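You operate a simulated robot arm through the tools that you are given. There is no shell and no other tool.

You run a simulated robot arm. Do the job below in one go: nothing can be reset, and whatever is moved stays where it is left.

TASK
Press the green seal into the black cover and draw the slide back out. Where these are worked on the way, their far stop is far enough and under half their travel is too little: press slide.
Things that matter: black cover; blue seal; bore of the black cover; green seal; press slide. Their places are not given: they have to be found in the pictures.

Only the result counts: the job must be done as asked and must still hold three seconds after the hand-in. Knocking over, shifting, dropping, spilling or breaking anything else fails it. A push-on lid holds only when it is set on centred and level and pressed home; a screw cap is set on level and turned clockwise until tight.

THE ROBOT
A 6-joint arm with a two-finger parallel gripper, fixed in place. Base frame: the origin is at the foot of the arm, x ahead of it, y to its left, z up; the work surface is at about z = 0.76. Lengths are in m, angles in rad, forces in N, time in s.
With the tool pointing down near the work surface it reaches from about 0.36 to 0.88 m from the base axis. Its first joint turns from -2.007 to 2.007 rad. Payload 3.43 kg.
The TCP is the grasp point between the finger pads, 0.034 m short of the fingertips. In the tool frame z runs along the fingers and y along their closing line. Largest opening 0.128 m; finger width 0.024, thickness 0.012; the body of the gripper, 0.048 by 0.13 m, starts 0.096 m behind the TCP.
Orientation is that of the tool frame in the base frame, as a unit quaternion [x, y, z, w]. With the fingers straight down and closing along the base's y, the tool's x points along the base's -x, its y along +y and its z along -z.

THE INTERFACE
- The arm moves only by the tool move_arm. Its argument "moves" is text: rows parted by semicolons, each of 7 numbers parted by spaces: the shift along the base's x, y, z in units of 50 mm (1.0 is 50 mm), then the turn, a rotation vector about the base's x, y, z in units of 8 degrees (1.0 is 8 degrees), then the closure, from 0 (fully open) to 1 (shut). In form: tx ty tz rx ry rz gripper; .... A call has 1 to 20 rows; each row shifts and turns the commanded pose from where the row before left it. A call with a number of a shift or a turn outside -1 to 1 is refused whole. Rows are played at 5 a second. More than 0.05 m and 0.15 rad between two rows, or a gripper value outside its range, and nothing of the call is played. Where a pose cannot be reached the arm comes as near as it can. A force on the tool above 40 N (or 10 N above the force at the start of the call, whichever is more), or a blocked arm, ends the call early, and 0.2 s more pass. Each finger travels about 0.108 m/s and halts on what it meets, pressing with about 32 N; the grip force reading is that of the motor and also rises with nothing between the fingers. The clock runs only during rows and for 0.2 s after the last one: add rows that do not move to give the fingers time. The reply holds the time, the measured pose of the TCP, the force on the tool along the base axes, the opening and the grip force, in the units named above and with some noise, with the torque about the TCP (base axes, N m) and any sound that the robot's microphone picked up, and new pictures: "pictures" is both (left out), scene, wrist or none.
- Cameras (640 x 400 px; columns grow to the right, rows downward): "scene" is fixed at [0.0486, 0.6506, 1.4856]; the picture's right is [-0.63, -0.78, 0.00], its down [-0.35, 0.28, -0.90] and it looks along [0.69, -0.57, -0.45] (base axes); focal length 332 px, centre (320, 200). "wrist" rides on the gripper at [0.076, -0.011, -0.16] in the tool frame; the picture's right is [0.15, 0.99, 0.00], its down [-0.88, 0.13, -0.46] and it looks along [-0.45, 0.07, 0.89] (tool axes); focal length 234 px, centre (320, 200).
- lift_body(by): slides the trunk up (or, below 0, down) by that many m; the arm rides with it, the base frame stays. It gives what a move gives, with no picture.
- probe_pixels(camera, pixels): there is no depth. For up to 12 entries [column, row, z] of the newest picture of that camera ("zoom" is the newest enlarged one), the place [x, y] in the base frame at which the ray of that pixel passes the height z, good to about 0.002 m. The clock stands still meanwhile.
- close_up(camera, box): a new picture of the part [left, top, right, bottom] of that camera's present view, enlarged. The clock stands still meanwhile.
- job_done(): hands the job in; it is judged then, once.

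Leave the gripper open and the arm clear of the work at the hand-in unless told otherwise.

The tools are called as name(argument=value, ...) on one line, values as JSON. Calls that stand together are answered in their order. move_arm: Moves the arm, as the interface text tells. Its arguments: {"type":"object","properties":{"moves":{"type":"string"},"pictures":{"type":"string","enum":["both","scene","wrist","none"]}},"required":["moves"]} The other tools are called the same way: lift_body (by) slides the trunk up or down; probe_pixels (camera, pixels) gives the place at which the rays of pixels pass given heights; close_up (camera, box) takes an enlarged picture of a part of a camera's view; job_done () hands the job in.

At the start:

```text
time: 0.0
tcp_pos: [0.5522, 0.1688, 1.3293]
tool_rot: [0.0, 1.0, 0.001, 0.001]
contact_force: [1.0, 0.3, 0.6]
torque: [0.03, 0.01, 0.0]
width: 0.1281
gripper_force: 0.0
trunk travel left (down, up): [-0.65, 0.14]
```

scene: 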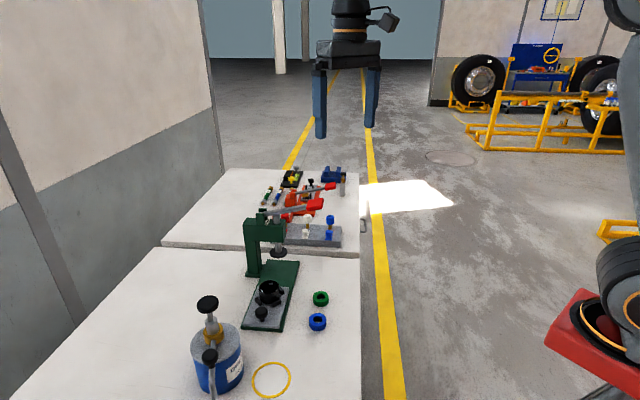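
wrist: 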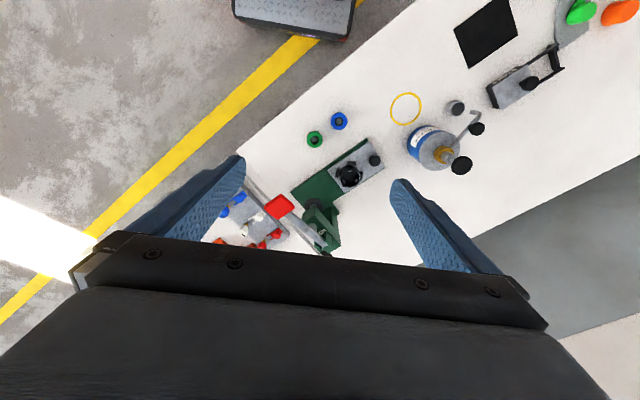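

I see a green press with a sliding plate that holds a black cover (scene ~268,290), plus green and blue seals at (320,298) and (317,322). I'll take close-ups of both views.

close_up(camera="scene", box=[220, 190, 350, 340])

close_up(camera="wrist", box=[230, 90, 420, 260])

```text
2.67 times, centred on (285, 265) of scene
```

zoom: 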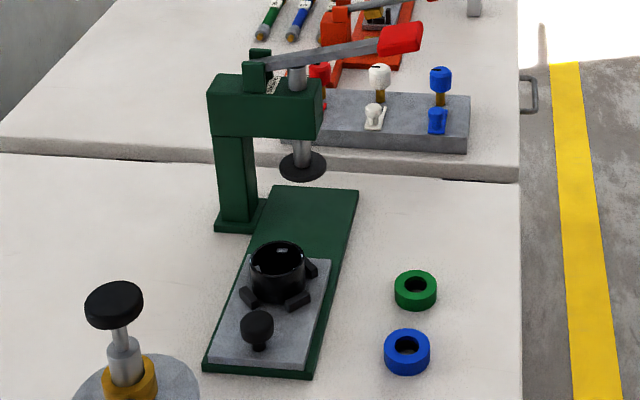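

```text
2.35 times, centred on (325, 175) of wrist
```

zoom: 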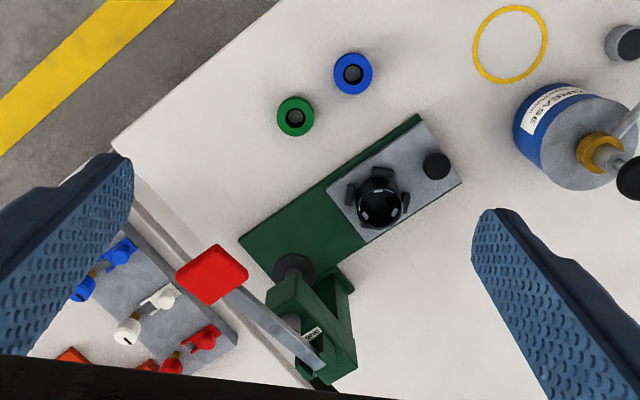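

Next I'll measure the seals, slide, knob, cover, press head and lever handle, starting from the wrist zoom.

probe_pixels(camera="zoom", pixels=[[295, 116, 0.78], [277, 116, 0.77], [314, 116, 0.77], [352, 74, 0.78], [380, 205, 0.8], [437, 166, 0.81], [416, 114, 0.765], [462, 183, 0.765], [240, 238, 0.765], [328, 182, 0.775], [365, 243, 0.775], [212, 275, 1.0]])

probe_pixels(camera="scene", pixels=[[320, 298, 0.775], [317, 321, 0.775], [269, 288, 0.8], [261, 313, 0.8], [320, 205, 1.0], [279, 252, 0.9], [242, 330, 0.765], [284, 330, 0.765], [299, 262, 0.765], [272, 261, 0.765], [262, 221, 1.0], [271, 329, 0.775]])

```text
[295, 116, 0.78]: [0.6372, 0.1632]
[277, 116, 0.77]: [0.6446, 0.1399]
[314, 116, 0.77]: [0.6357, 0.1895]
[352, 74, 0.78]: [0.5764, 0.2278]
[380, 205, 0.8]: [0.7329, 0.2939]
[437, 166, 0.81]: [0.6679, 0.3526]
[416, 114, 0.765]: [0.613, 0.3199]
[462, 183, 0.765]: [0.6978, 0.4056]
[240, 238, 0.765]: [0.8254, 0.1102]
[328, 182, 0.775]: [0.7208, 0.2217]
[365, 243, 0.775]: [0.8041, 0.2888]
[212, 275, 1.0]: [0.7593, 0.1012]
```

```text
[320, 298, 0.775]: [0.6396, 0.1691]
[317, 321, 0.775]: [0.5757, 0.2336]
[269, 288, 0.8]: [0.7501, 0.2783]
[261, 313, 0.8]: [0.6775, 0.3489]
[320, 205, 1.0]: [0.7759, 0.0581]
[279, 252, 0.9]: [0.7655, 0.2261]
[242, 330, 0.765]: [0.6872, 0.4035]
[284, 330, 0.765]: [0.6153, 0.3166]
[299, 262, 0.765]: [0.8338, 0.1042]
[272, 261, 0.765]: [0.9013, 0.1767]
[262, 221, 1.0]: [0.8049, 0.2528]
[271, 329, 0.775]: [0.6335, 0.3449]
```

Now I'll zoom into the slide, cover and knob in the scene view.

close_up(camera="scene", box=[236, 258, 340, 336])

close_up(camera="scene", box=[236, 170, 340, 262])

close_up(camera="wrist", box=[290, 90, 400, 200])

```text
5.13 times, centred on (288, 297) of scene
```

zoom: 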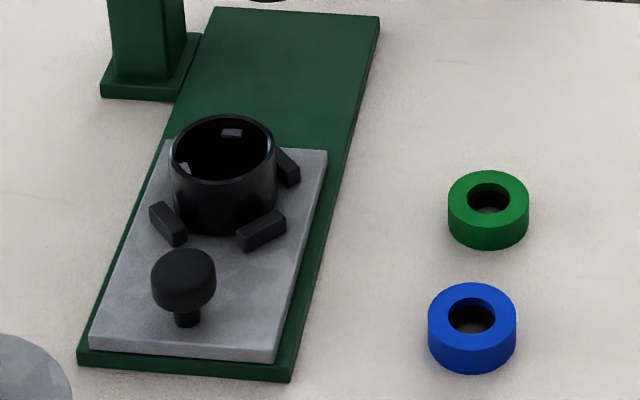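

```text
4.35 times, centred on (288, 216) of scene
```

zoom: 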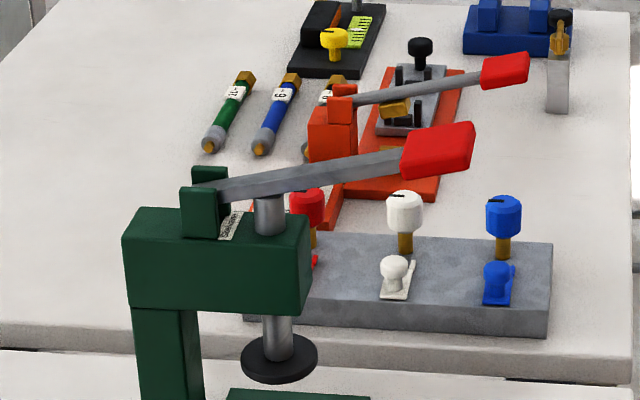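

```text
3.64 times, centred on (345, 145) of wrist
```

zoom: 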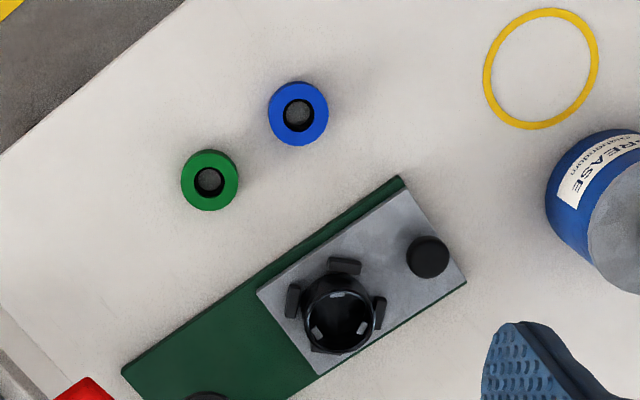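

The grey slide carries a black cup between lugs, with the knob nearer the camera. The slide axis runs along about (0.695,-0.719). I'll turn the tool about -46° so the fingers close across the slide axis, and come down above the green seal.

move_arm(moves="0.2 0 -0.7 0 0 -0.82 0; 0.25 0 -0.8 0 0 -0.82 0; 0.25 0 -0.8 0 0 -0.82 0; 0.25 0 -0.8 0 0 -0.82 0; 0.25 0 -0.8 0 0 -0.82 0; 0.25 0 -0.8 0 0 -0.82 0; 0.25 0 -0.8 0 0 -0.82 0; 0 0 0 0 0 0 0")

```text
time: 1.8
tcp_pos: [0.6368, 0.1704, 1.0562]
tool_rot: [0.39, 0.921, 0.0, 0.001]
contact_force: [-0.1, 1.3, 0.0]
torque: [0.04, -0.02, -0.01]
width: 0.1279
gripper_force: 0.1
trunk travel left (down, up): [-0.65, 0.14]
```

scene: 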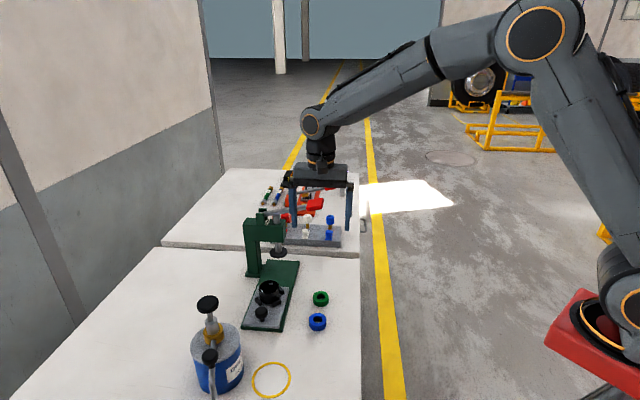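
wrist: 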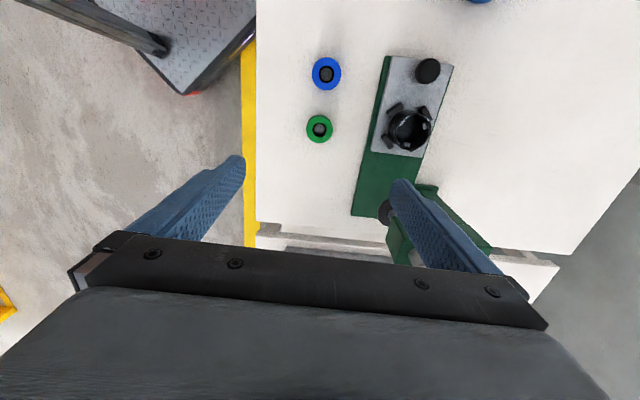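

Next I'll zoom the wrist view on the seals and on the slide with the cover.

close_up(camera="wrist", box=[296, 40, 476, 170])

```text
3.08 times, centred on (386, 105) of wrist
```

zoom: 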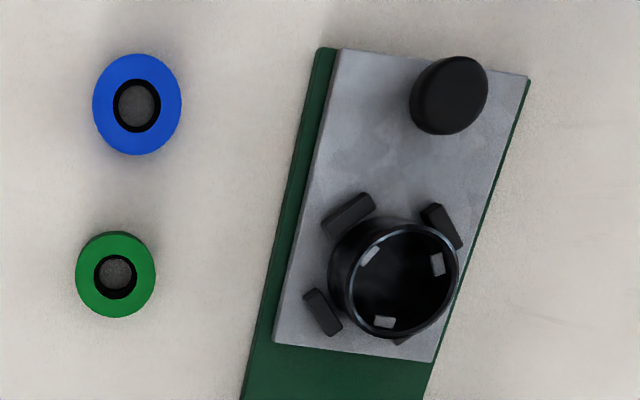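

I'll probe the seal tops, the cover rim, the knob and the slide corners.

probe_pixels(camera="zoom", pixels=[[116, 273, 0.783], [76, 273, 0.783], [156, 273, 0.783], [137, 103, 0.783], [404, 280, 0.81], [404, 280, 0.83], [350, 275, 0.82], [459, 280, 0.82], [450, 93, 0.82], [433, 362, 0.775], [273, 343, 0.775], [341, 48, 0.775]])

close_up(camera="scene", box=[236, 270, 340, 336])

```text
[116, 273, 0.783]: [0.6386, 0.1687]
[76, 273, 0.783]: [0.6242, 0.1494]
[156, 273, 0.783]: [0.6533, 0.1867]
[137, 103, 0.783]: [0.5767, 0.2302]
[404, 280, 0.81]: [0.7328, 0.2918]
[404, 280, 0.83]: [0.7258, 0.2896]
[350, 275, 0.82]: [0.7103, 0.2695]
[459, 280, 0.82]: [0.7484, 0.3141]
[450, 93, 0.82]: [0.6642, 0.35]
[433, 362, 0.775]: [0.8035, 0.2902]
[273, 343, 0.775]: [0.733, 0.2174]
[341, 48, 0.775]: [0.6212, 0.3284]
```

```text
6.06 times, centred on (288, 303) of scene
```

zoom: 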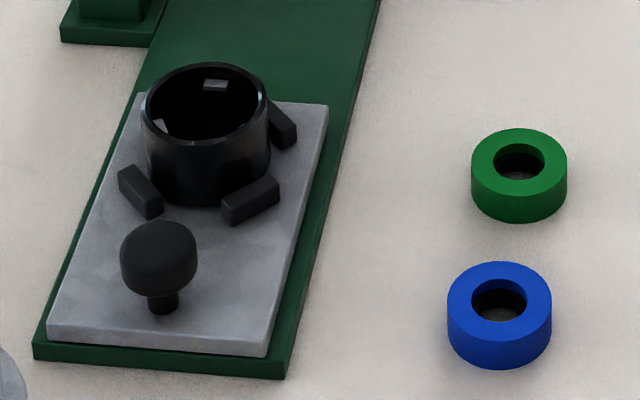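

probe_pixels(camera="zoom", pixels=[[204, 107, 0.81], [204, 107, 0.83], [142, 107, 0.82], [267, 107, 0.82], [519, 160, 0.783], [519, 160, 0.788], [471, 160, 0.783], [567, 160, 0.783], [160, 245, 0.81], [160, 245, 0.83], [500, 292, 0.783], [207, 205, 0.775]])

close_up(camera="scene", box=[240, 190, 340, 262])

```text
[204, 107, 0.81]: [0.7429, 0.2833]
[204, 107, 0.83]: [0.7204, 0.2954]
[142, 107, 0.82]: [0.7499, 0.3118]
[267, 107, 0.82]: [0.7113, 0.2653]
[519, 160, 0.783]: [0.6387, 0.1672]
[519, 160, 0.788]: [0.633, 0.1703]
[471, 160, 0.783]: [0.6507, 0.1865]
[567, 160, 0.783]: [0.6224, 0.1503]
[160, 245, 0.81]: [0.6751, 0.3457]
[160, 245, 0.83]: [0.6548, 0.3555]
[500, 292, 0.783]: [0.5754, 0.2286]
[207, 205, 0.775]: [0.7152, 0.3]
```

```text
5.56 times, centred on (290, 226) of scene
```

zoom: 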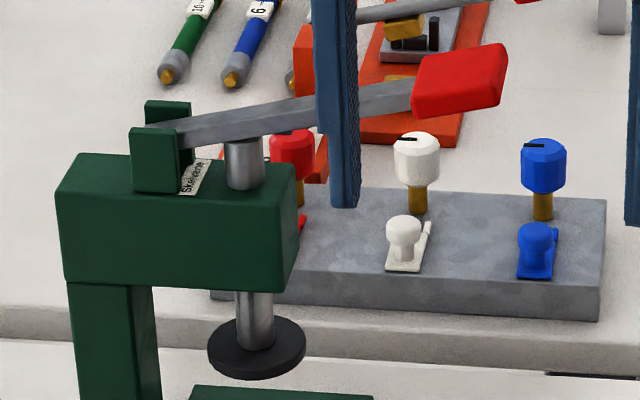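

From triangulation:
- Green seal: (0.6385, 0.168), top z≈0.784, diameter ≈0.047.
- Cover rim: centre (0.729, 0.2905), z≈0.822.
- Knob: (0.6645, 0.350).

I'll come down to just above the green seal with the fingers partly closed.

move_arm(moves="0.03 -0.04 -0.8 0 0 0 0.15; 0 0 -0.8 0 0 0.1 0.25; 0 0 -0.8 0 0 0 0.25; 0 0 -0.8 0 0 0 0.25; 0 0 -0.6 0 0 0 0.25; 0 0 0 0 0 0 0.25; 0 0 0 0 0 0 0.25")

```text
time: 3.4
tcp_pos: [0.6379, 0.1691, 0.8653]
tool_rot: [0.384, 0.924, 0.0, 0.001]
contact_force: [0.2, 0.4, 0.2]
torque: [0.0, 0.0, 0.0]
width: 0.0958
gripper_force: 0.1
trunk travel left (down, up): [-0.65, 0.14]
```

scene: 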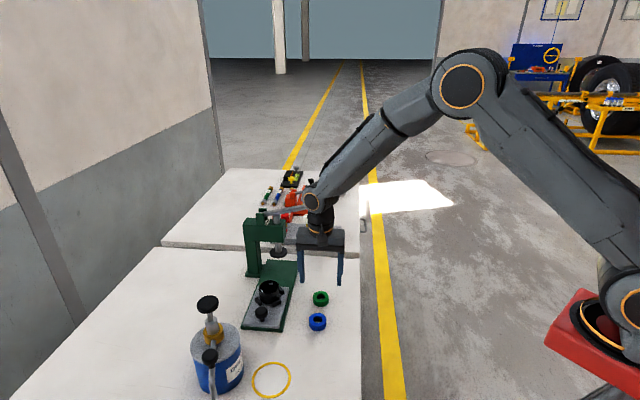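
wrist: 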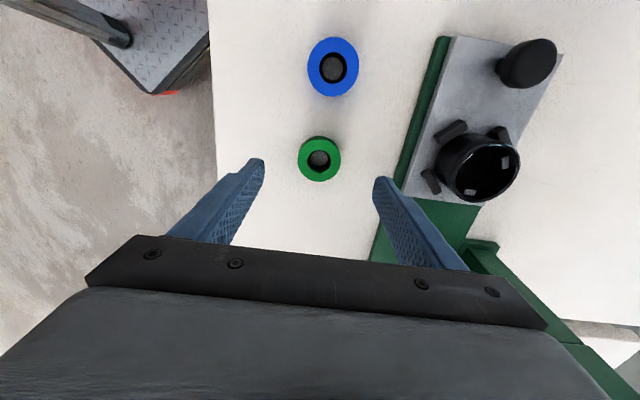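

I'll refine the seal position from here and look at the cover from closer in.

close_up(camera="wrist", box=[280, 120, 360, 190])

close_up(camera="wrist", box=[400, 20, 580, 220])

probe_pixels(camera="wrist", pixels=[[319, 158, 0.784], [297, 158, 0.784], [341, 158, 0.784], [319, 136, 0.784], [319, 177, 0.784]])

```text
5.71 times, centred on (320, 155) of wrist
```

zoom: 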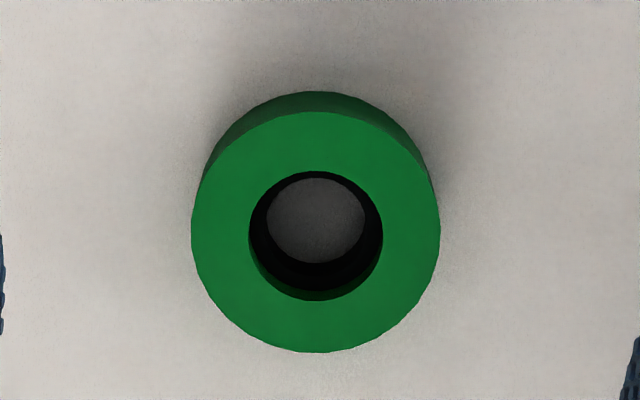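

```text
2.00 times, centred on (490, 120) of wrist
```

zoom: 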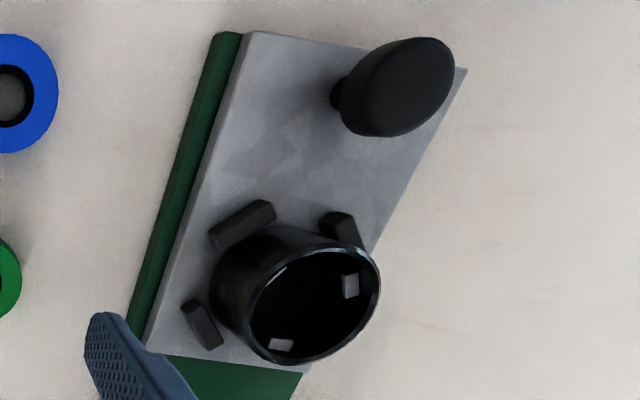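

```text
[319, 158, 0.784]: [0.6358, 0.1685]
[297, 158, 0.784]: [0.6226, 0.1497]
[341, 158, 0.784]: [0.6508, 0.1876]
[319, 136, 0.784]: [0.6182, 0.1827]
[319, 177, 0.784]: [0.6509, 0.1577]
```

The seal centre is at about (0.638, 0.1675), which matches. I'll descend until the fingertips overlap the top 12 mm of the seal, then close.

move_arm(moves="0 -0.03 -0.6 0 0 0 0.25; 0 0 -0.58 0 0 0 0.25; 0 0 0 0 0 0 0.25; 0 0 0 0 0 0 0.6; 0 0 0 0 0 0 1; 0 0 0 0 0 0 1; 0 0 0 0 0 0 1", pictures="both")

```text
time: 5.0
tcp_pos: [0.6391, 0.1665, 0.805]
tool_rot: [0.383, 0.924, 0.001, 0.001]
contact_force: [0.0, 1.1, 0.2]
torque: [-0.01, -0.03, 0.0]
width: 0.0447
gripper_force: 32.0
trunk travel left (down, up): [-0.65, 0.14]
```

scene: 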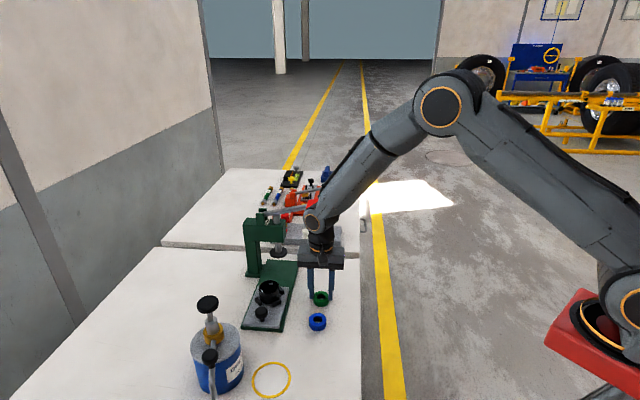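
wrist: 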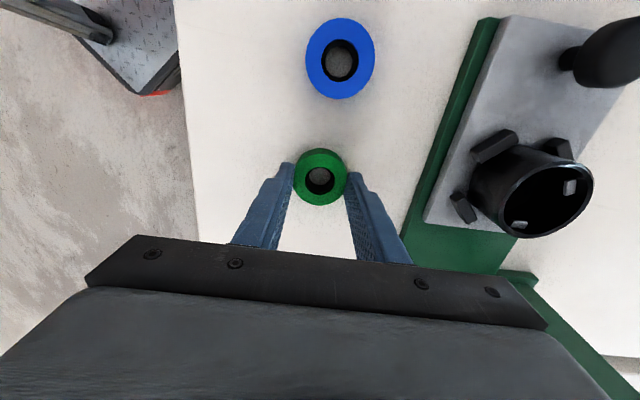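

The seal is gripped (width 0.0447, grip force 32 N). I'll lift it and carry it over the cover, staying high.

move_arm(moves="0 0 0.5 0 0 0 1; 0 0 0.8 0 0 0 1; 0 0 0.8 0 0 0 1; 0.45 0.62 0 0 0 0 1; 0.45 0.62 0 0 0 0 1; 0.45 0.62 0 0 0 0 1; 0.43 0.6 0 0 0 0 1; 0 0 0 0 0 0 1; 0 0 0 0 0 0 1")

```text
time: 7.0
tcp_pos: [0.7274, 0.2905, 0.9119]
tool_rot: [0.384, 0.923, 0.0, 0.001]
contact_force: [-0.1, 0.3, -0.6]
torque: [0.0, 0.02, -0.01]
width: 0.0444
gripper_force: 32.4
trunk travel left (down, up): [-0.65, 0.14]
```

scene: 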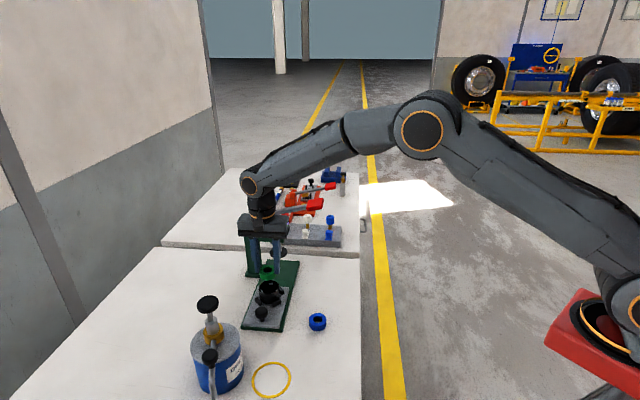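
wrist: 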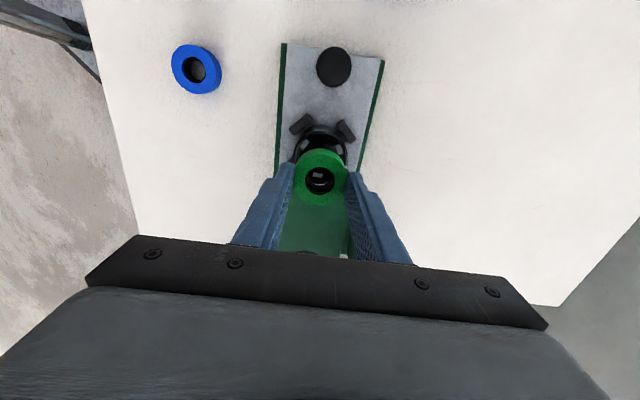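

I'll check the held seal against the cover with close-ups from both cameras.

close_up(camera="wrist", box=[270, 100, 370, 210])

close_up(camera="scene", box=[236, 240, 316, 320])

```text
3.64 times, centred on (320, 155) of wrist
```

zoom: 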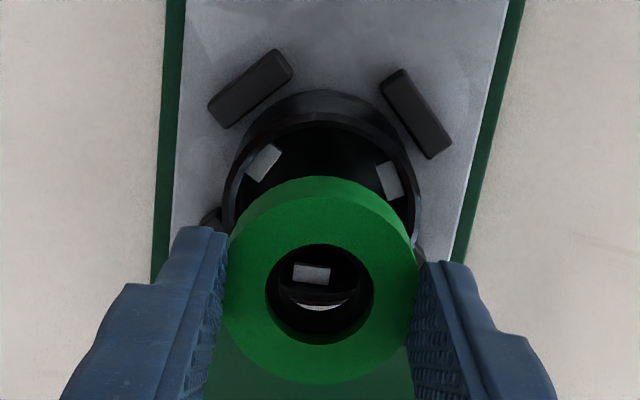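

```text
5.00 times, centred on (276, 280) of scene
```

zoom: 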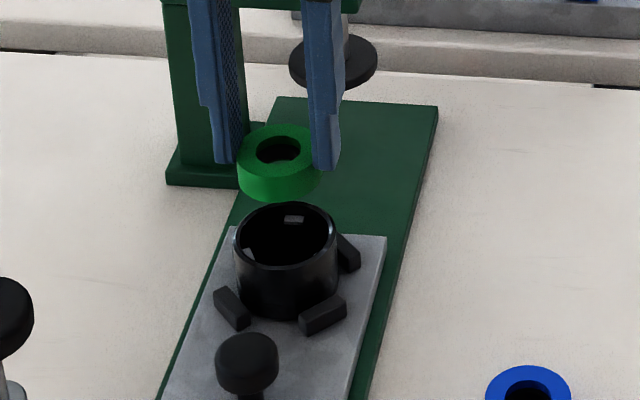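

probe_pixels(camera="wrist", pixels=[[320, 179.7, 0.89], [293.3, 179.7, 0.89], [347, 179.7, 0.89], [320.3, 150, 0.822], [293.2, 150, 0.822], [347.4, 150, 0.822], [320.3, 131, 0.822]])

probe_pixels(camera="zoom", pixels=[[279, 151, 0.89], [237, 151, 0.89], [321, 151, 0.89], [285, 247, 0.822], [234, 247, 0.822], [336, 247, 0.822], [285, 202, 0.822], [285, 290, 0.822]])

```text
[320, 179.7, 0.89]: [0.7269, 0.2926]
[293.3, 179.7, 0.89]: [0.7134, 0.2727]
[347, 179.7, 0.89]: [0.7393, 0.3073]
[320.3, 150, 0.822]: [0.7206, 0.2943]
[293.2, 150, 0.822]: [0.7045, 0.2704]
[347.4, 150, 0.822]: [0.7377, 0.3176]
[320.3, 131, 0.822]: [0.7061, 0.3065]
```

```text
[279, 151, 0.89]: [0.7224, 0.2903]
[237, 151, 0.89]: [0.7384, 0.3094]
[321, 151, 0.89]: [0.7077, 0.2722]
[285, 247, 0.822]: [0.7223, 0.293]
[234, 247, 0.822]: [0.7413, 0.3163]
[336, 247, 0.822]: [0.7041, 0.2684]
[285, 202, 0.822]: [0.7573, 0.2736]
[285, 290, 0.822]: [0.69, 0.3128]
```

The seal and bore line up across the slide axis. Along the axis the seal looks about 2 mm short, so I'll correct that, drop to about 5 mm above the rim and check again.

move_arm(moves="0.028 -0.028 -0.4 0 0 0.08 1; 0 0 -0.38 0 0 0 1; 0 0 0 0 0 0 1; 0 0 0 0 0 0 1", pictures="none")

close_up(camera="scene", box=[236, 240, 316, 320])

close_up(camera="wrist", box=[270, 100, 370, 210])

```text
time: 8.0
tcp_pos: [0.7283, 0.2883, 0.8732]
tool_rot: [0.379, 0.926, 0.0, 0.001]
contact_force: [0.1, 0.4, -0.6]
torque: [-0.01, 0.03, 0.03]
width: 0.0445
gripper_force: 31.9
trunk travel left (down, up): [-0.65, 0.14]
```

```text
5.00 times, centred on (276, 280) of scene
```

zoom: 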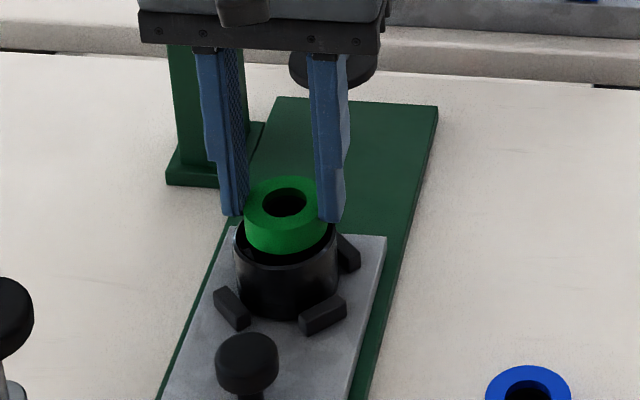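

```text
3.64 times, centred on (320, 155) of wrist
```

zoom: 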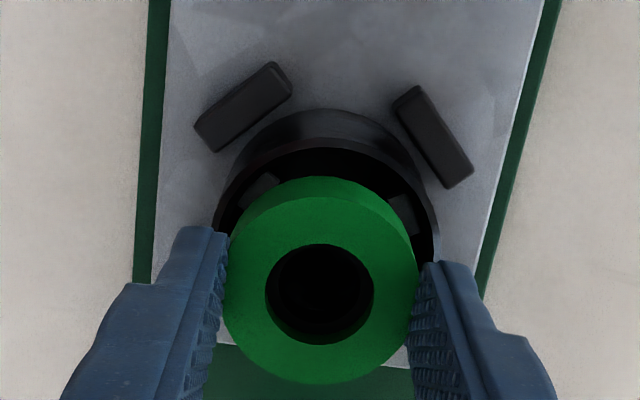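

I'll take tighter views to judge the centring.

close_up(camera="wrist", box=[294, 120, 346, 205])

close_up(camera="scene", box=[256, 266, 296, 308])

```text
4.71 times, centred on (320, 162) of wrist
```

zoom: 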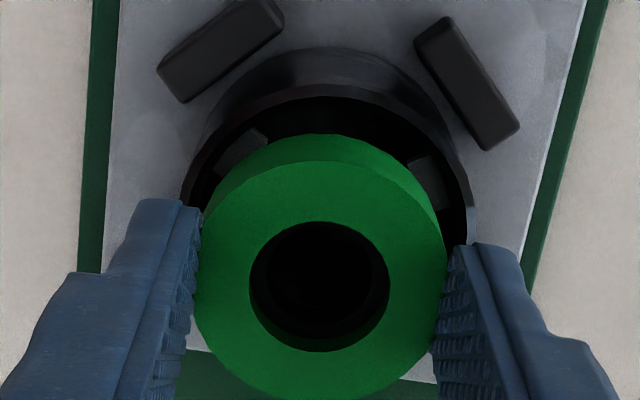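

```text
9.52 times, centred on (276, 287) of scene
```

zoom: 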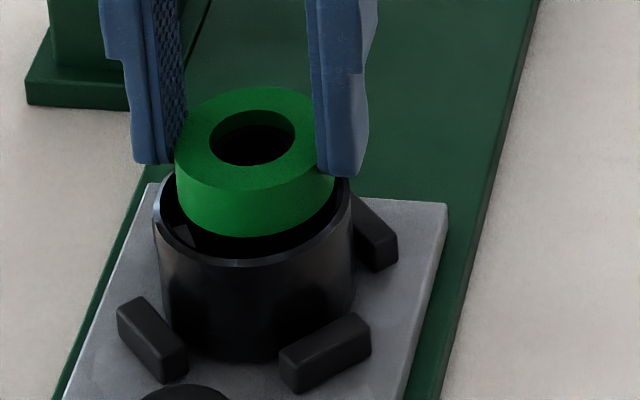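

The seal needs about 1.4 mm toward the column side and about 0.8 mm back toward the knob. I'll apply both, then lower gently and watch the force.

move_arm(moves="0.009 0.031 0 0 0 0 1; 0 0 0 0 0 0 1; 0 0 -0.06 0 0 0 1; 0 0 -0.06 0 0 0 1; 0 0 0 0 0 0 1", pictures="none")

close_up(camera="scene", box=[256, 266, 296, 308])

close_up(camera="wrist", box=[294, 120, 346, 205])

```text
time: 9.2
tcp_pos: [0.7289, 0.2881, 0.8684]
tool_rot: [0.378, 0.926, 0.0, 0.001]
contact_force: [-0.4, -0.5, 0.2]
torque: [-0.02, 0.0, 0.0]
width: 0.0442
gripper_force: 32.1
trunk travel left (down, up): [-0.65, 0.14]
```

```text
9.52 times, centred on (276, 287) of scene
```

zoom: 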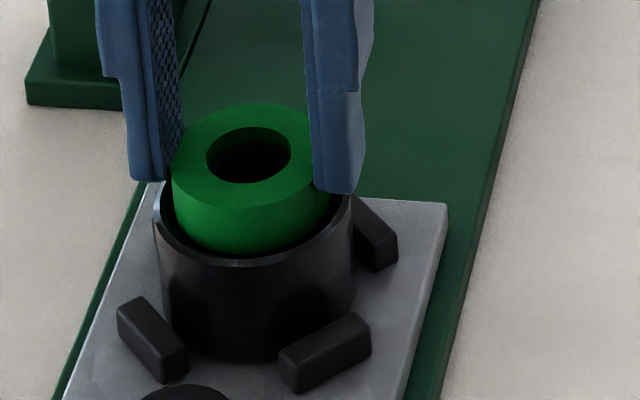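

```text
4.71 times, centred on (320, 162) of wrist
```

zoom: 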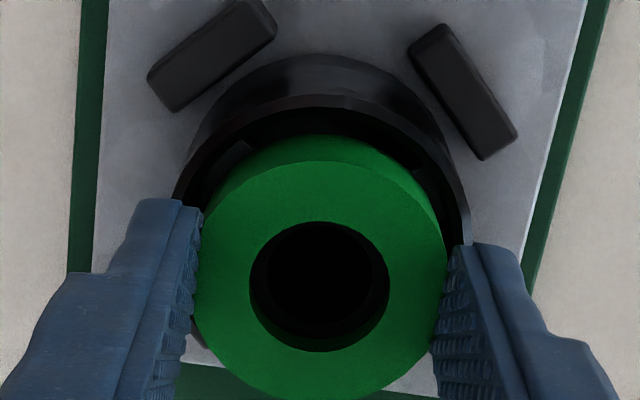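

Both views show the seal centred over the bore to within about 1 mm. I'll keep lowering gently.

move_arm(moves="0.005 -0.005 -0.04 0 0 0 1; 0 0 -0.05 0 0 0 1; 0 0 -0.05 0 0 0 1; 0 0 0 0 0 0 1", pictures="none")

close_up(camera="scene", box=[256, 266, 296, 308])

close_up(camera="wrist", box=[294, 120, 346, 205])

```text
time: 10.2
tcp_pos: [0.7295, 0.2884, 0.8611]
tool_rot: [0.378, 0.926, 0.001, 0.002]
contact_force: [-2.1, -1.0, 13.6]
torque: [-0.07, 0.17, 0.0]
width: 0.0444
gripper_force: 31.8
trunk travel left (down, up): [-0.65, 0.14]
```

```text
9.52 times, centred on (276, 287) of scene
```

zoom: 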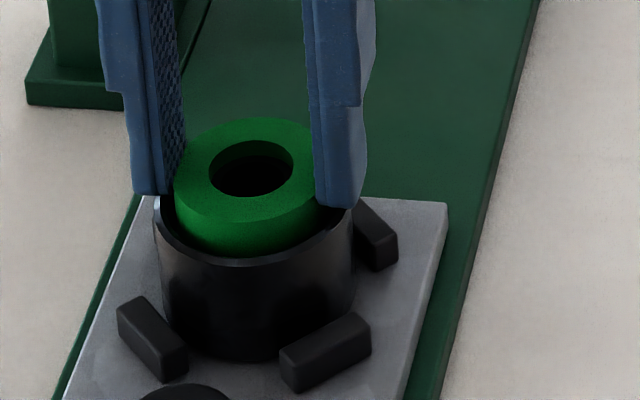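

```text
4.71 times, centred on (320, 162) of wrist
```

zoom: 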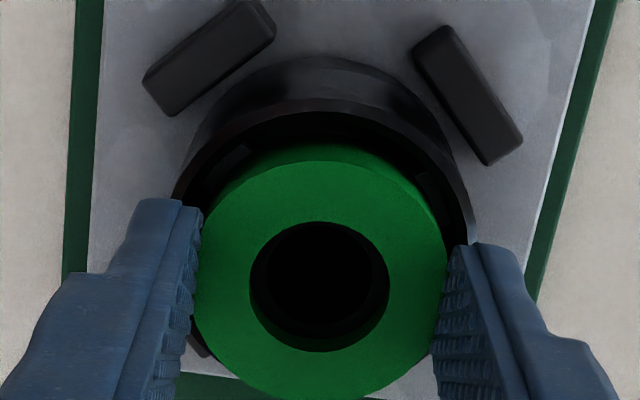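

A 13.6 N upward force shows the seal is resting in the mouth of the bore, about 6 mm in. I'll release it and lift away.

move_arm(moves="0 0 0 0 0 0 0.5; 0 0 0 0 0 0 0.4; 0 0 0 0 0 0 0.4; 0 0 0.3 0 0 0 0.4; 0 0 0.8 0 0 0 0.4; 0 0 0.3 0 0 0 0.4; 0 0 0 0 0 0 0.4", pictures="none")

close_up(camera="scene", box=[246, 256, 306, 318])

close_up(camera="wrist", box=[270, 100, 370, 210])

```text
time: 11.8
tcp_pos: [0.7299, 0.2879, 0.9283]
tool_rot: [0.377, 0.926, 0.0, 0.001]
contact_force: [-0.1, 0.3, -0.2]
torque: [0.03, 0.03, 0.01]
width: 0.0767
gripper_force: 0.0
trunk travel left (down, up): [-0.65, 0.14]
```

```text
6.45 times, centred on (276, 287) of scene
```

zoom: 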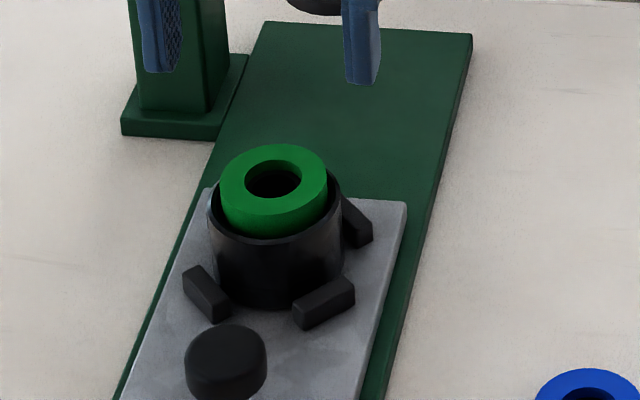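

```text
3.64 times, centred on (320, 155) of wrist
```

zoom: 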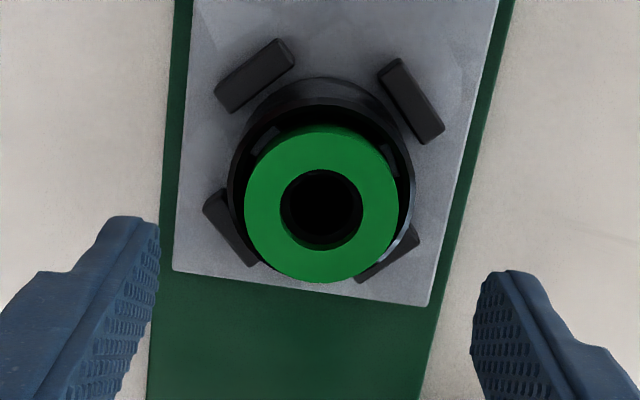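

The seal sits level and centred in the mouth of the bore. Next I'll move above the knob at (0.6645, 0.350) and look at the knob and the press head clearance.

move_arm(moves="-0.6 0.58 0.2 0 0 0 0.4; -0.65 0.64 0 0 0 0 0.4; 0 0 0 0 0 0 0.4; 0 0 0 0 0 0 0.4")

close_up(camera="scene", box=[230, 185, 340, 265])

close_up(camera="wrist", box=[240, 100, 400, 260])

```text
time: 12.8
tcp_pos: [0.6677, 0.3496, 0.94]
tool_rot: [0.379, 0.925, -0.001, 0.0]
contact_force: [0.2, -0.7, -0.2]
torque: [-0.02, -0.01, 0.0]
width: 0.0768
gripper_force: 0.0
trunk travel left (down, up): [-0.65, 0.14]
```

scene: 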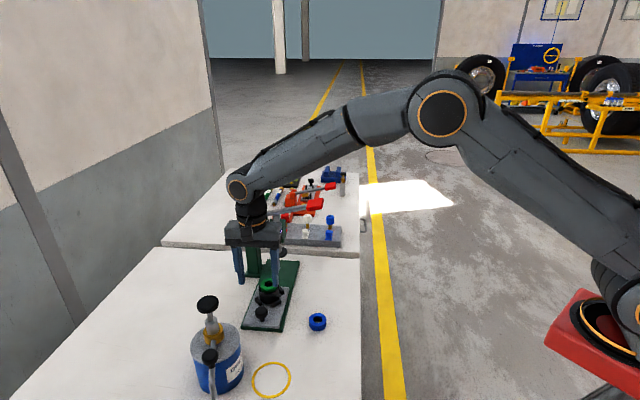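
wrist: 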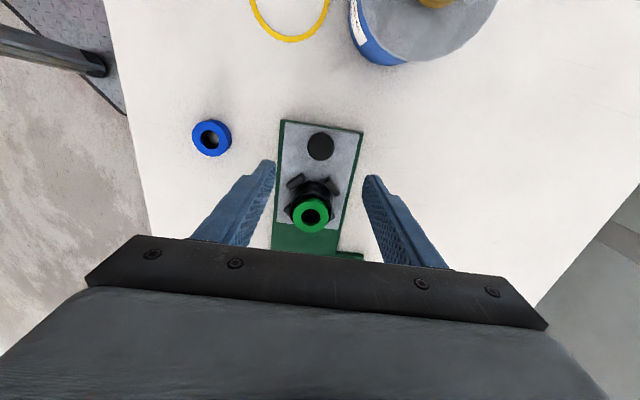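

```text
5.00 times, centred on (285, 225) of scene
```

zoom: 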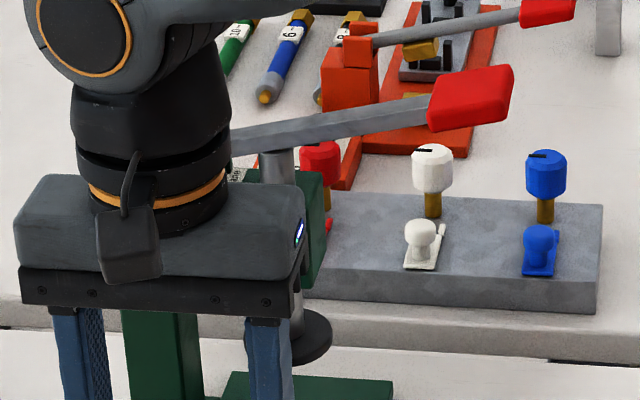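

```text
2.50 times, centred on (320, 180) of wrist
```

zoom: 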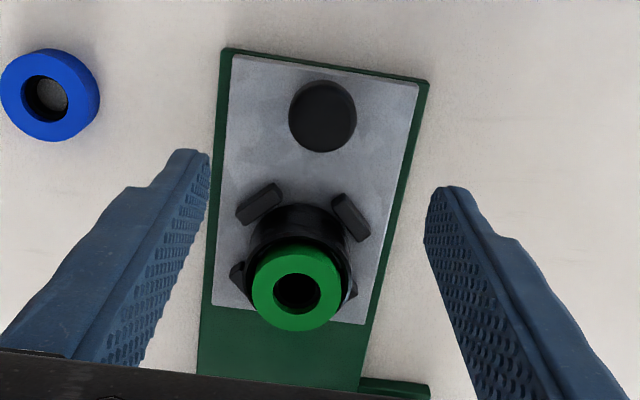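

probe_pixels(camera="scene", pixels=[[245.1, 276.9, 0.76], [258.6, 277.7, 0.76], [248.1, 273, 0.77], [258.5, 273.4, 0.77], [267, 259.4, 0.768], [299.6, 261.4, 0.768], [320, 224, 0.8]])

probe_pixels(camera="zoom", pixels=[[323, 115, 0.825], [289, 115, 0.825], [357, 115, 0.825], [297, 288, 0.838], [233, 55, 0.775], [419, 86, 0.775], [367, 324, 0.775], [211, 302, 0.775]])

```text
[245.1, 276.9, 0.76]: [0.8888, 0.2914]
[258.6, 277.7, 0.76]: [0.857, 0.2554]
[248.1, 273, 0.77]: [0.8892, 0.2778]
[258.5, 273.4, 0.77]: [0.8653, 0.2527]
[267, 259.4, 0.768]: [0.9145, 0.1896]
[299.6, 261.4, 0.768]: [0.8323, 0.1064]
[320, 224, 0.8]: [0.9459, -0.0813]
```

```text
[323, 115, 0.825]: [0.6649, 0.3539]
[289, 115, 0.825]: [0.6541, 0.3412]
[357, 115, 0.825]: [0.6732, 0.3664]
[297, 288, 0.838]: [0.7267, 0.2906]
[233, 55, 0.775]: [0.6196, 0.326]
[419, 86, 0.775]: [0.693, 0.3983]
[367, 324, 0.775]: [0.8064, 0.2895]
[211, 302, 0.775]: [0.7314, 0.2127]
```

Knob centre is about (0.665, 0.3515). The cover needs about 0.148 m of travel to sit under the ram, and the gripper body should clear the press head by roughly 3 cm. I'll come down around the knob and grip it.

move_arm(moves="-0.045 0.035 -0.7 0 0 0 0.4; 0 0 -0.8 0 0 0 0.4; 0 0 -0.78 0 0 0 0.4; 0 0 0 0 0 0 0.4; 0 0 0 0 0 0 0.4")

close_up(camera="wrist", box=[250, 120, 390, 220])

close_up(camera="scene", box=[220, 250, 320, 340])

```text
time: 14.0
tcp_pos: [0.6637, 0.352, 0.8264]
tool_rot: [0.377, 0.926, 0.0, 0.002]
contact_force: [0.2, 0.0, 0.6]
torque: [0.02, -0.02, 0.02]
width: 0.0767
gripper_force: 0.0
trunk travel left (down, up): [-0.65, 0.14]
```

scene: 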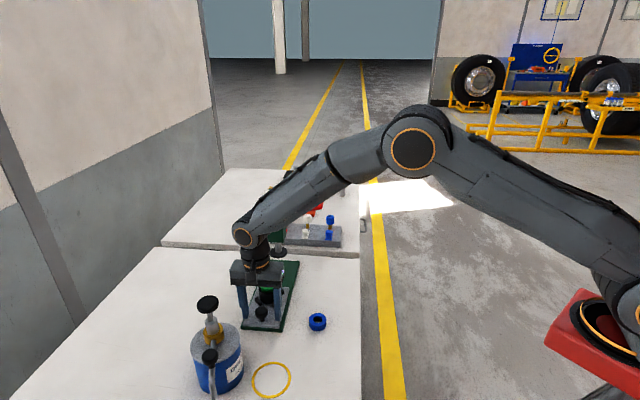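
wrist: 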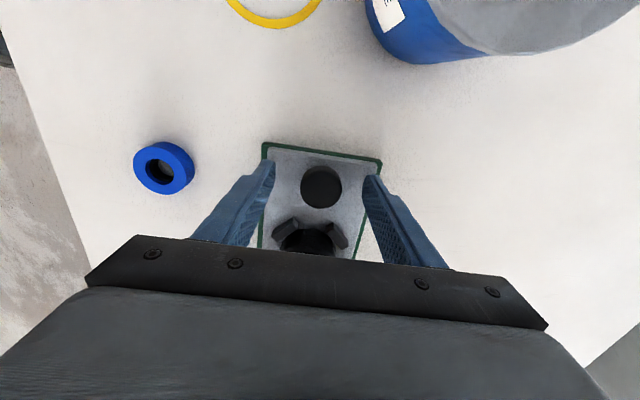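

```text
4.00 times, centred on (320, 170) of wrist
```

zoom: 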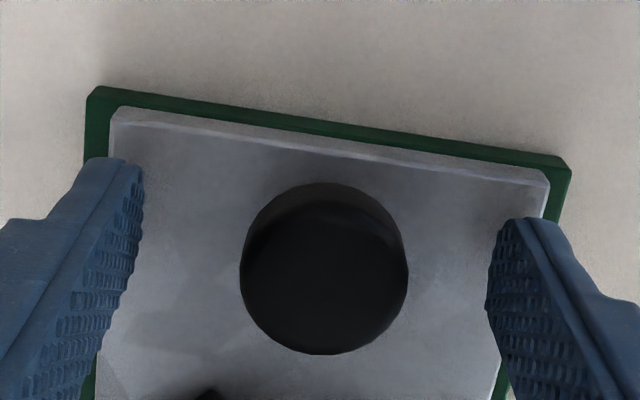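

```text
4.44 times, centred on (270, 295) of scene
```

zoom: 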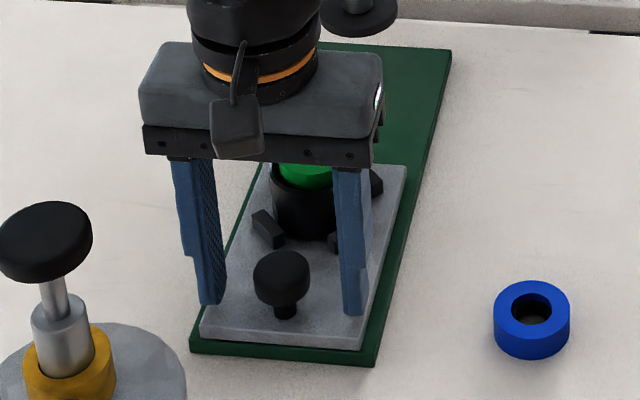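

The knob is between the fingers. I'll make a small 3 mm correction back along the axis, then close on it.

move_arm(moves="-0.035 0.05 0 0 0 0 0.4; 0 0 0 0 0 0 0.55; 0 0 0 0 0 0 0.7; 0 0 0 0 0 0 1; 0 0 0 0 0 0 1; 0 0 0 0 0 0 1", pictures="none")

close_up(camera="wrist", box=[250, 120, 390, 220])

```text
time: 15.4
tcp_pos: [0.6633, 0.3556, 0.8261]
tool_rot: [0.378, 0.926, 0.001, 0.001]
contact_force: [6.1, 5.9, -1.4]
torque: [-0.02, -0.31, -0.32]
width: 0.0325
gripper_force: 45.3
trunk travel left (down, up): [-0.65, 0.14]
```

```text
4.00 times, centred on (320, 170) of wrist
```

zoom: 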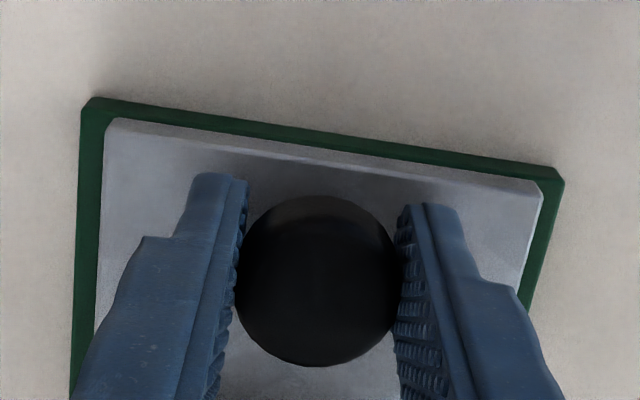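

The grip is on, with about 8 N of sideways pull toward the column side. I'll relieve it by 1 mm, then start pushing the slide gently along the axis.

move_arm(moves="0.014 0.014 0 0 0 0 1; 0.043 -0.042 0 0 0 0 1; 0.086 -0.084 0 0 0 0 1; 0.143 -0.14 0 0 0 0 1; 0.143 -0.14 0 0 0 0 1; 0.086 -0.084 0 0 0 0 1; 0 0 0 0 0 0 1", pictures="both")

close_up(camera="scene", box=[220, 230, 320, 340])

```text
time: 17.0
tcp_pos: [0.6887, 0.3302, 0.8256]
tool_rot: [0.378, 0.926, 0.0, 0.001]
contact_force: [-6.5, -6.4, 18.7]
torque: [0.13, 0.72, -0.15]
width: 0.0323
gripper_force: 44.9
trunk travel left (down, up): [-0.65, 0.14]
```

scene: 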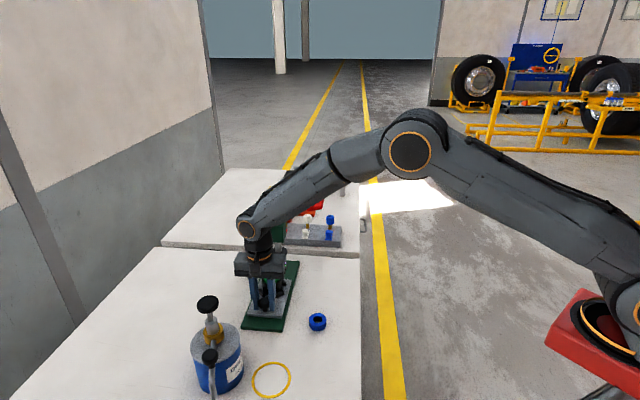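
wrist: 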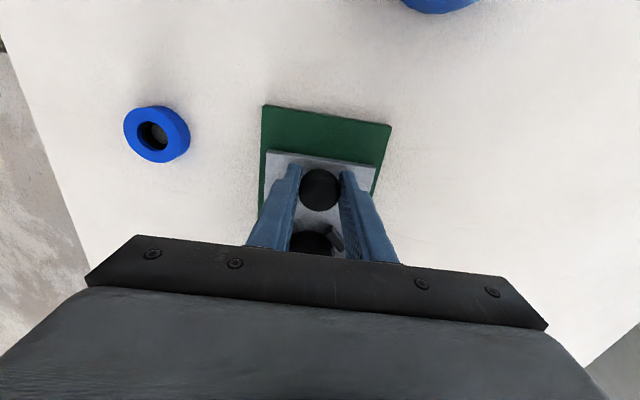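

```text
3.64 times, centred on (270, 285) of scene
```

zoom: 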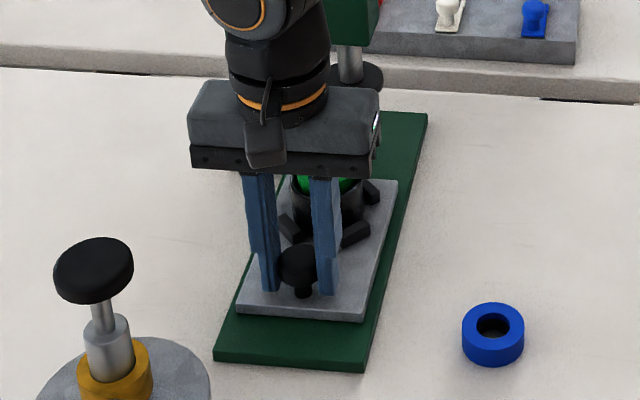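

The slide moves with the knob (about 36 mm so far), and the seal is still in place. The forces show slight side and down preload. I'll trim by about 0.5 mm and raise 1 mm, then keep going.

move_arm(moves="-0.008 -0.008 0.02 0 0 0 1; 0 0 0 0 0 0 1", pictures="none")

```text
time: 17.6
tcp_pos: [0.6875, 0.3286, 0.8267]
tool_rot: [0.379, 0.926, 0.0, 0.001]
contact_force: [-0.7, -3.8, 11.1]
torque: [-0.25, -0.23, -0.64]
width: 0.0322
gripper_force: 45.1
trunk travel left (down, up): [-0.65, 0.14]
```

move_arm(moves="0.04 -0.045 0.025 0 0 0 1; 0.1 -0.1 0 0 0 0 1; 0.143 -0.14 0 0 0 0 1; 0.143 -0.14 0 0 0 0 1; 0.143 -0.14 0 0 0 0 1; 0.086 -0.084 0 0 0 0 1; 0 0 0 0 0 0 1", pictures="none")

close_up(camera="scene", box=[220, 190, 320, 340])

```text
time: 19.2
tcp_pos: [0.7215, 0.2965, 0.827]
tool_rot: [0.379, 0.925, -0.001, 0.001]
contact_force: [3.2, 2.6, -5.9]
torque: [0.16, -0.04, 0.09]
width: 0.0325
gripper_force: 45.1
trunk travel left (down, up): [-0.65, 0.14]
```

```text
2.67 times, centred on (270, 265) of scene
```

zoom: 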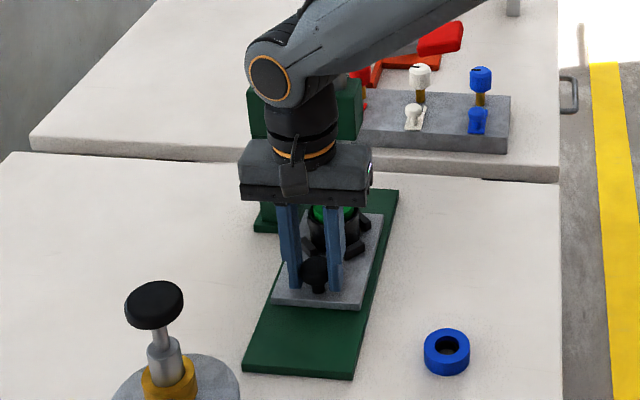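

Good progress at about 83 mm. I'll keep pushing in smaller stages while watching the forces and the clearance to the head.

move_arm(moves="0.06 -0.056 -0.01 0 0 0 1; 0.115 -0.112 0 0 0 0 1; 0.143 -0.14 0 0 0 0 1; 0.143 -0.14 0 0 0 0 1; 0.086 -0.084 0 0 0 0 1; 0 0 0 0 0 0 1", pictures="wrist")

close_up(camera="scene", box=[225, 200, 315, 310])

```text
time: 20.6
tcp_pos: [0.7476, 0.2706, 0.8263]
tool_rot: [0.379, 0.925, -0.002, 0.001]
contact_force: [-7.6, -6.9, -10.9]
torque: [-0.18, 0.02, -0.27]
width: 0.032
gripper_force: 45.2
trunk travel left (down, up): [-0.65, 0.14]
```

wrist: 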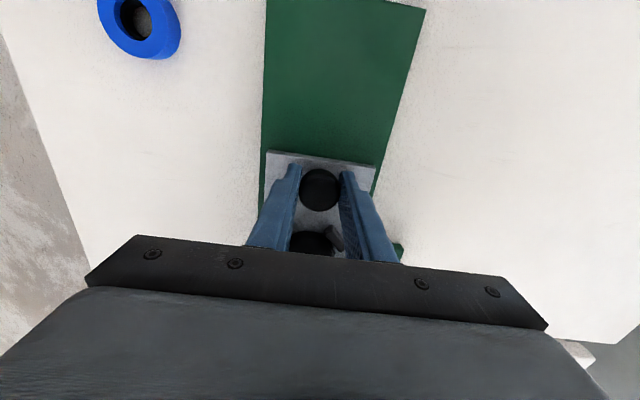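

```text
3.64 times, centred on (270, 255) of scene
```

zoom: 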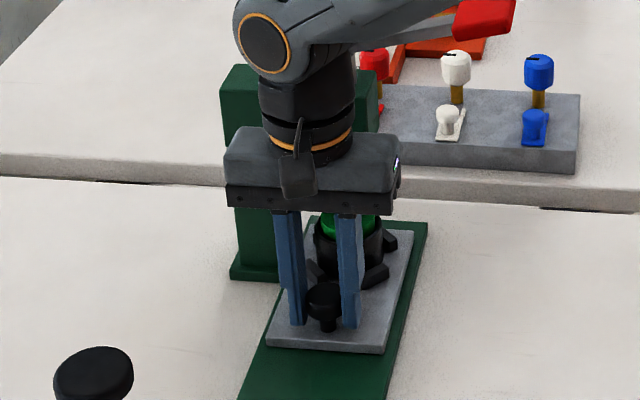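

About 120 mm now. I'll trim the side force and push the last ~28 mm slowly until the stop.

move_arm(moves="-0.01 -0.01 -0.015 0 0 0 1; 0.06 -0.06 0 0 0 0 1; 0.085 -0.085 0 0 0 0 1; 0.085 -0.085 0 0 0 0 1; 0 0 0 0 0 0 1", pictures="none")

close_up(camera="scene", box=[225, 200, 315, 310])

```text
time: 21.8
tcp_pos: [0.7589, 0.2581, 0.8255]
tool_rot: [0.378, 0.926, 0.0, 0.002]
contact_force: [-5.8, -6.2, -5.6]
torque: [0.71, 0.88, -0.2]
width: 0.0321
gripper_force: 44.7
trunk travel left (down, up): [-0.65, 0.14]
```

```text
3.64 times, centred on (270, 255) of scene
```

zoom: 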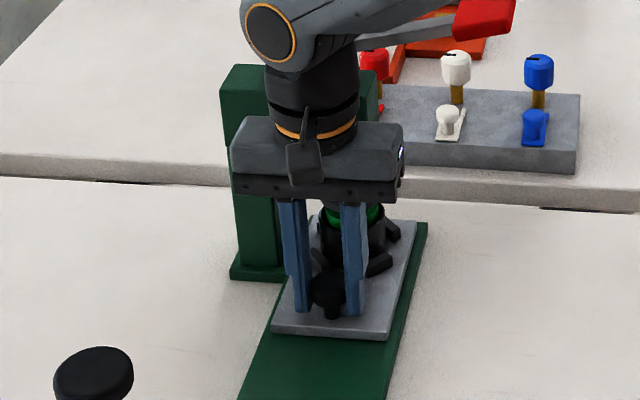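

Still no axial resistance at about 137 mm. I'll continue in small steps.

move_arm(moves="-0.008 -0.008 -0.01 0 0 0 1; 0.057 -0.057 0 0 0 0 1; 0.057 -0.057 0 0 0 0 1; 0 0 0 0 0 0 1", pictures="none")

```text
time: 22.8
tcp_pos: [0.7621, 0.2563, 0.8264]
tool_rot: [0.378, 0.926, 0.0, 0.001]
contact_force: [-19.3, 25.4, 3.3]
torque: [0.14, 0.31, -0.31]
width: 0.0323
gripper_force: 45.0
trunk travel left (down, up): [-0.65, 0.14]
```

Axial reaction is about 32 N with almost no torque at the TCP, so the slide is at its far stop (about 140 mm of travel). I'll relax the push slightly, then open and retreat.

move_arm(moves="-0.03 0.032 0 0 0 0 1; 0 0 0 0 0 0 1", pictures="none")

close_up(camera="scene", box=[225, 200, 315, 310])

```text
time: 23.4
tcp_pos: [0.7631, 0.2545, 0.8268]
tool_rot: [0.379, 0.926, 0.001, 0.002]
contact_force: [-14.9, 27.8, 6.6]
torque: [0.63, 0.64, -0.28]
width: 0.0322
gripper_force: 45.1
trunk travel left (down, up): [-0.65, 0.14]
```

```text
3.64 times, centred on (270, 255) of scene
```

zoom: 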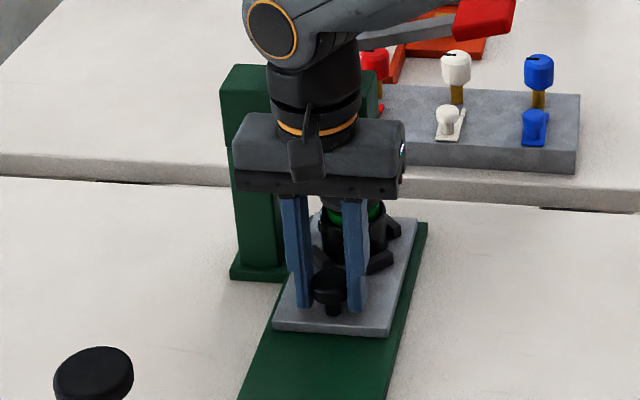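

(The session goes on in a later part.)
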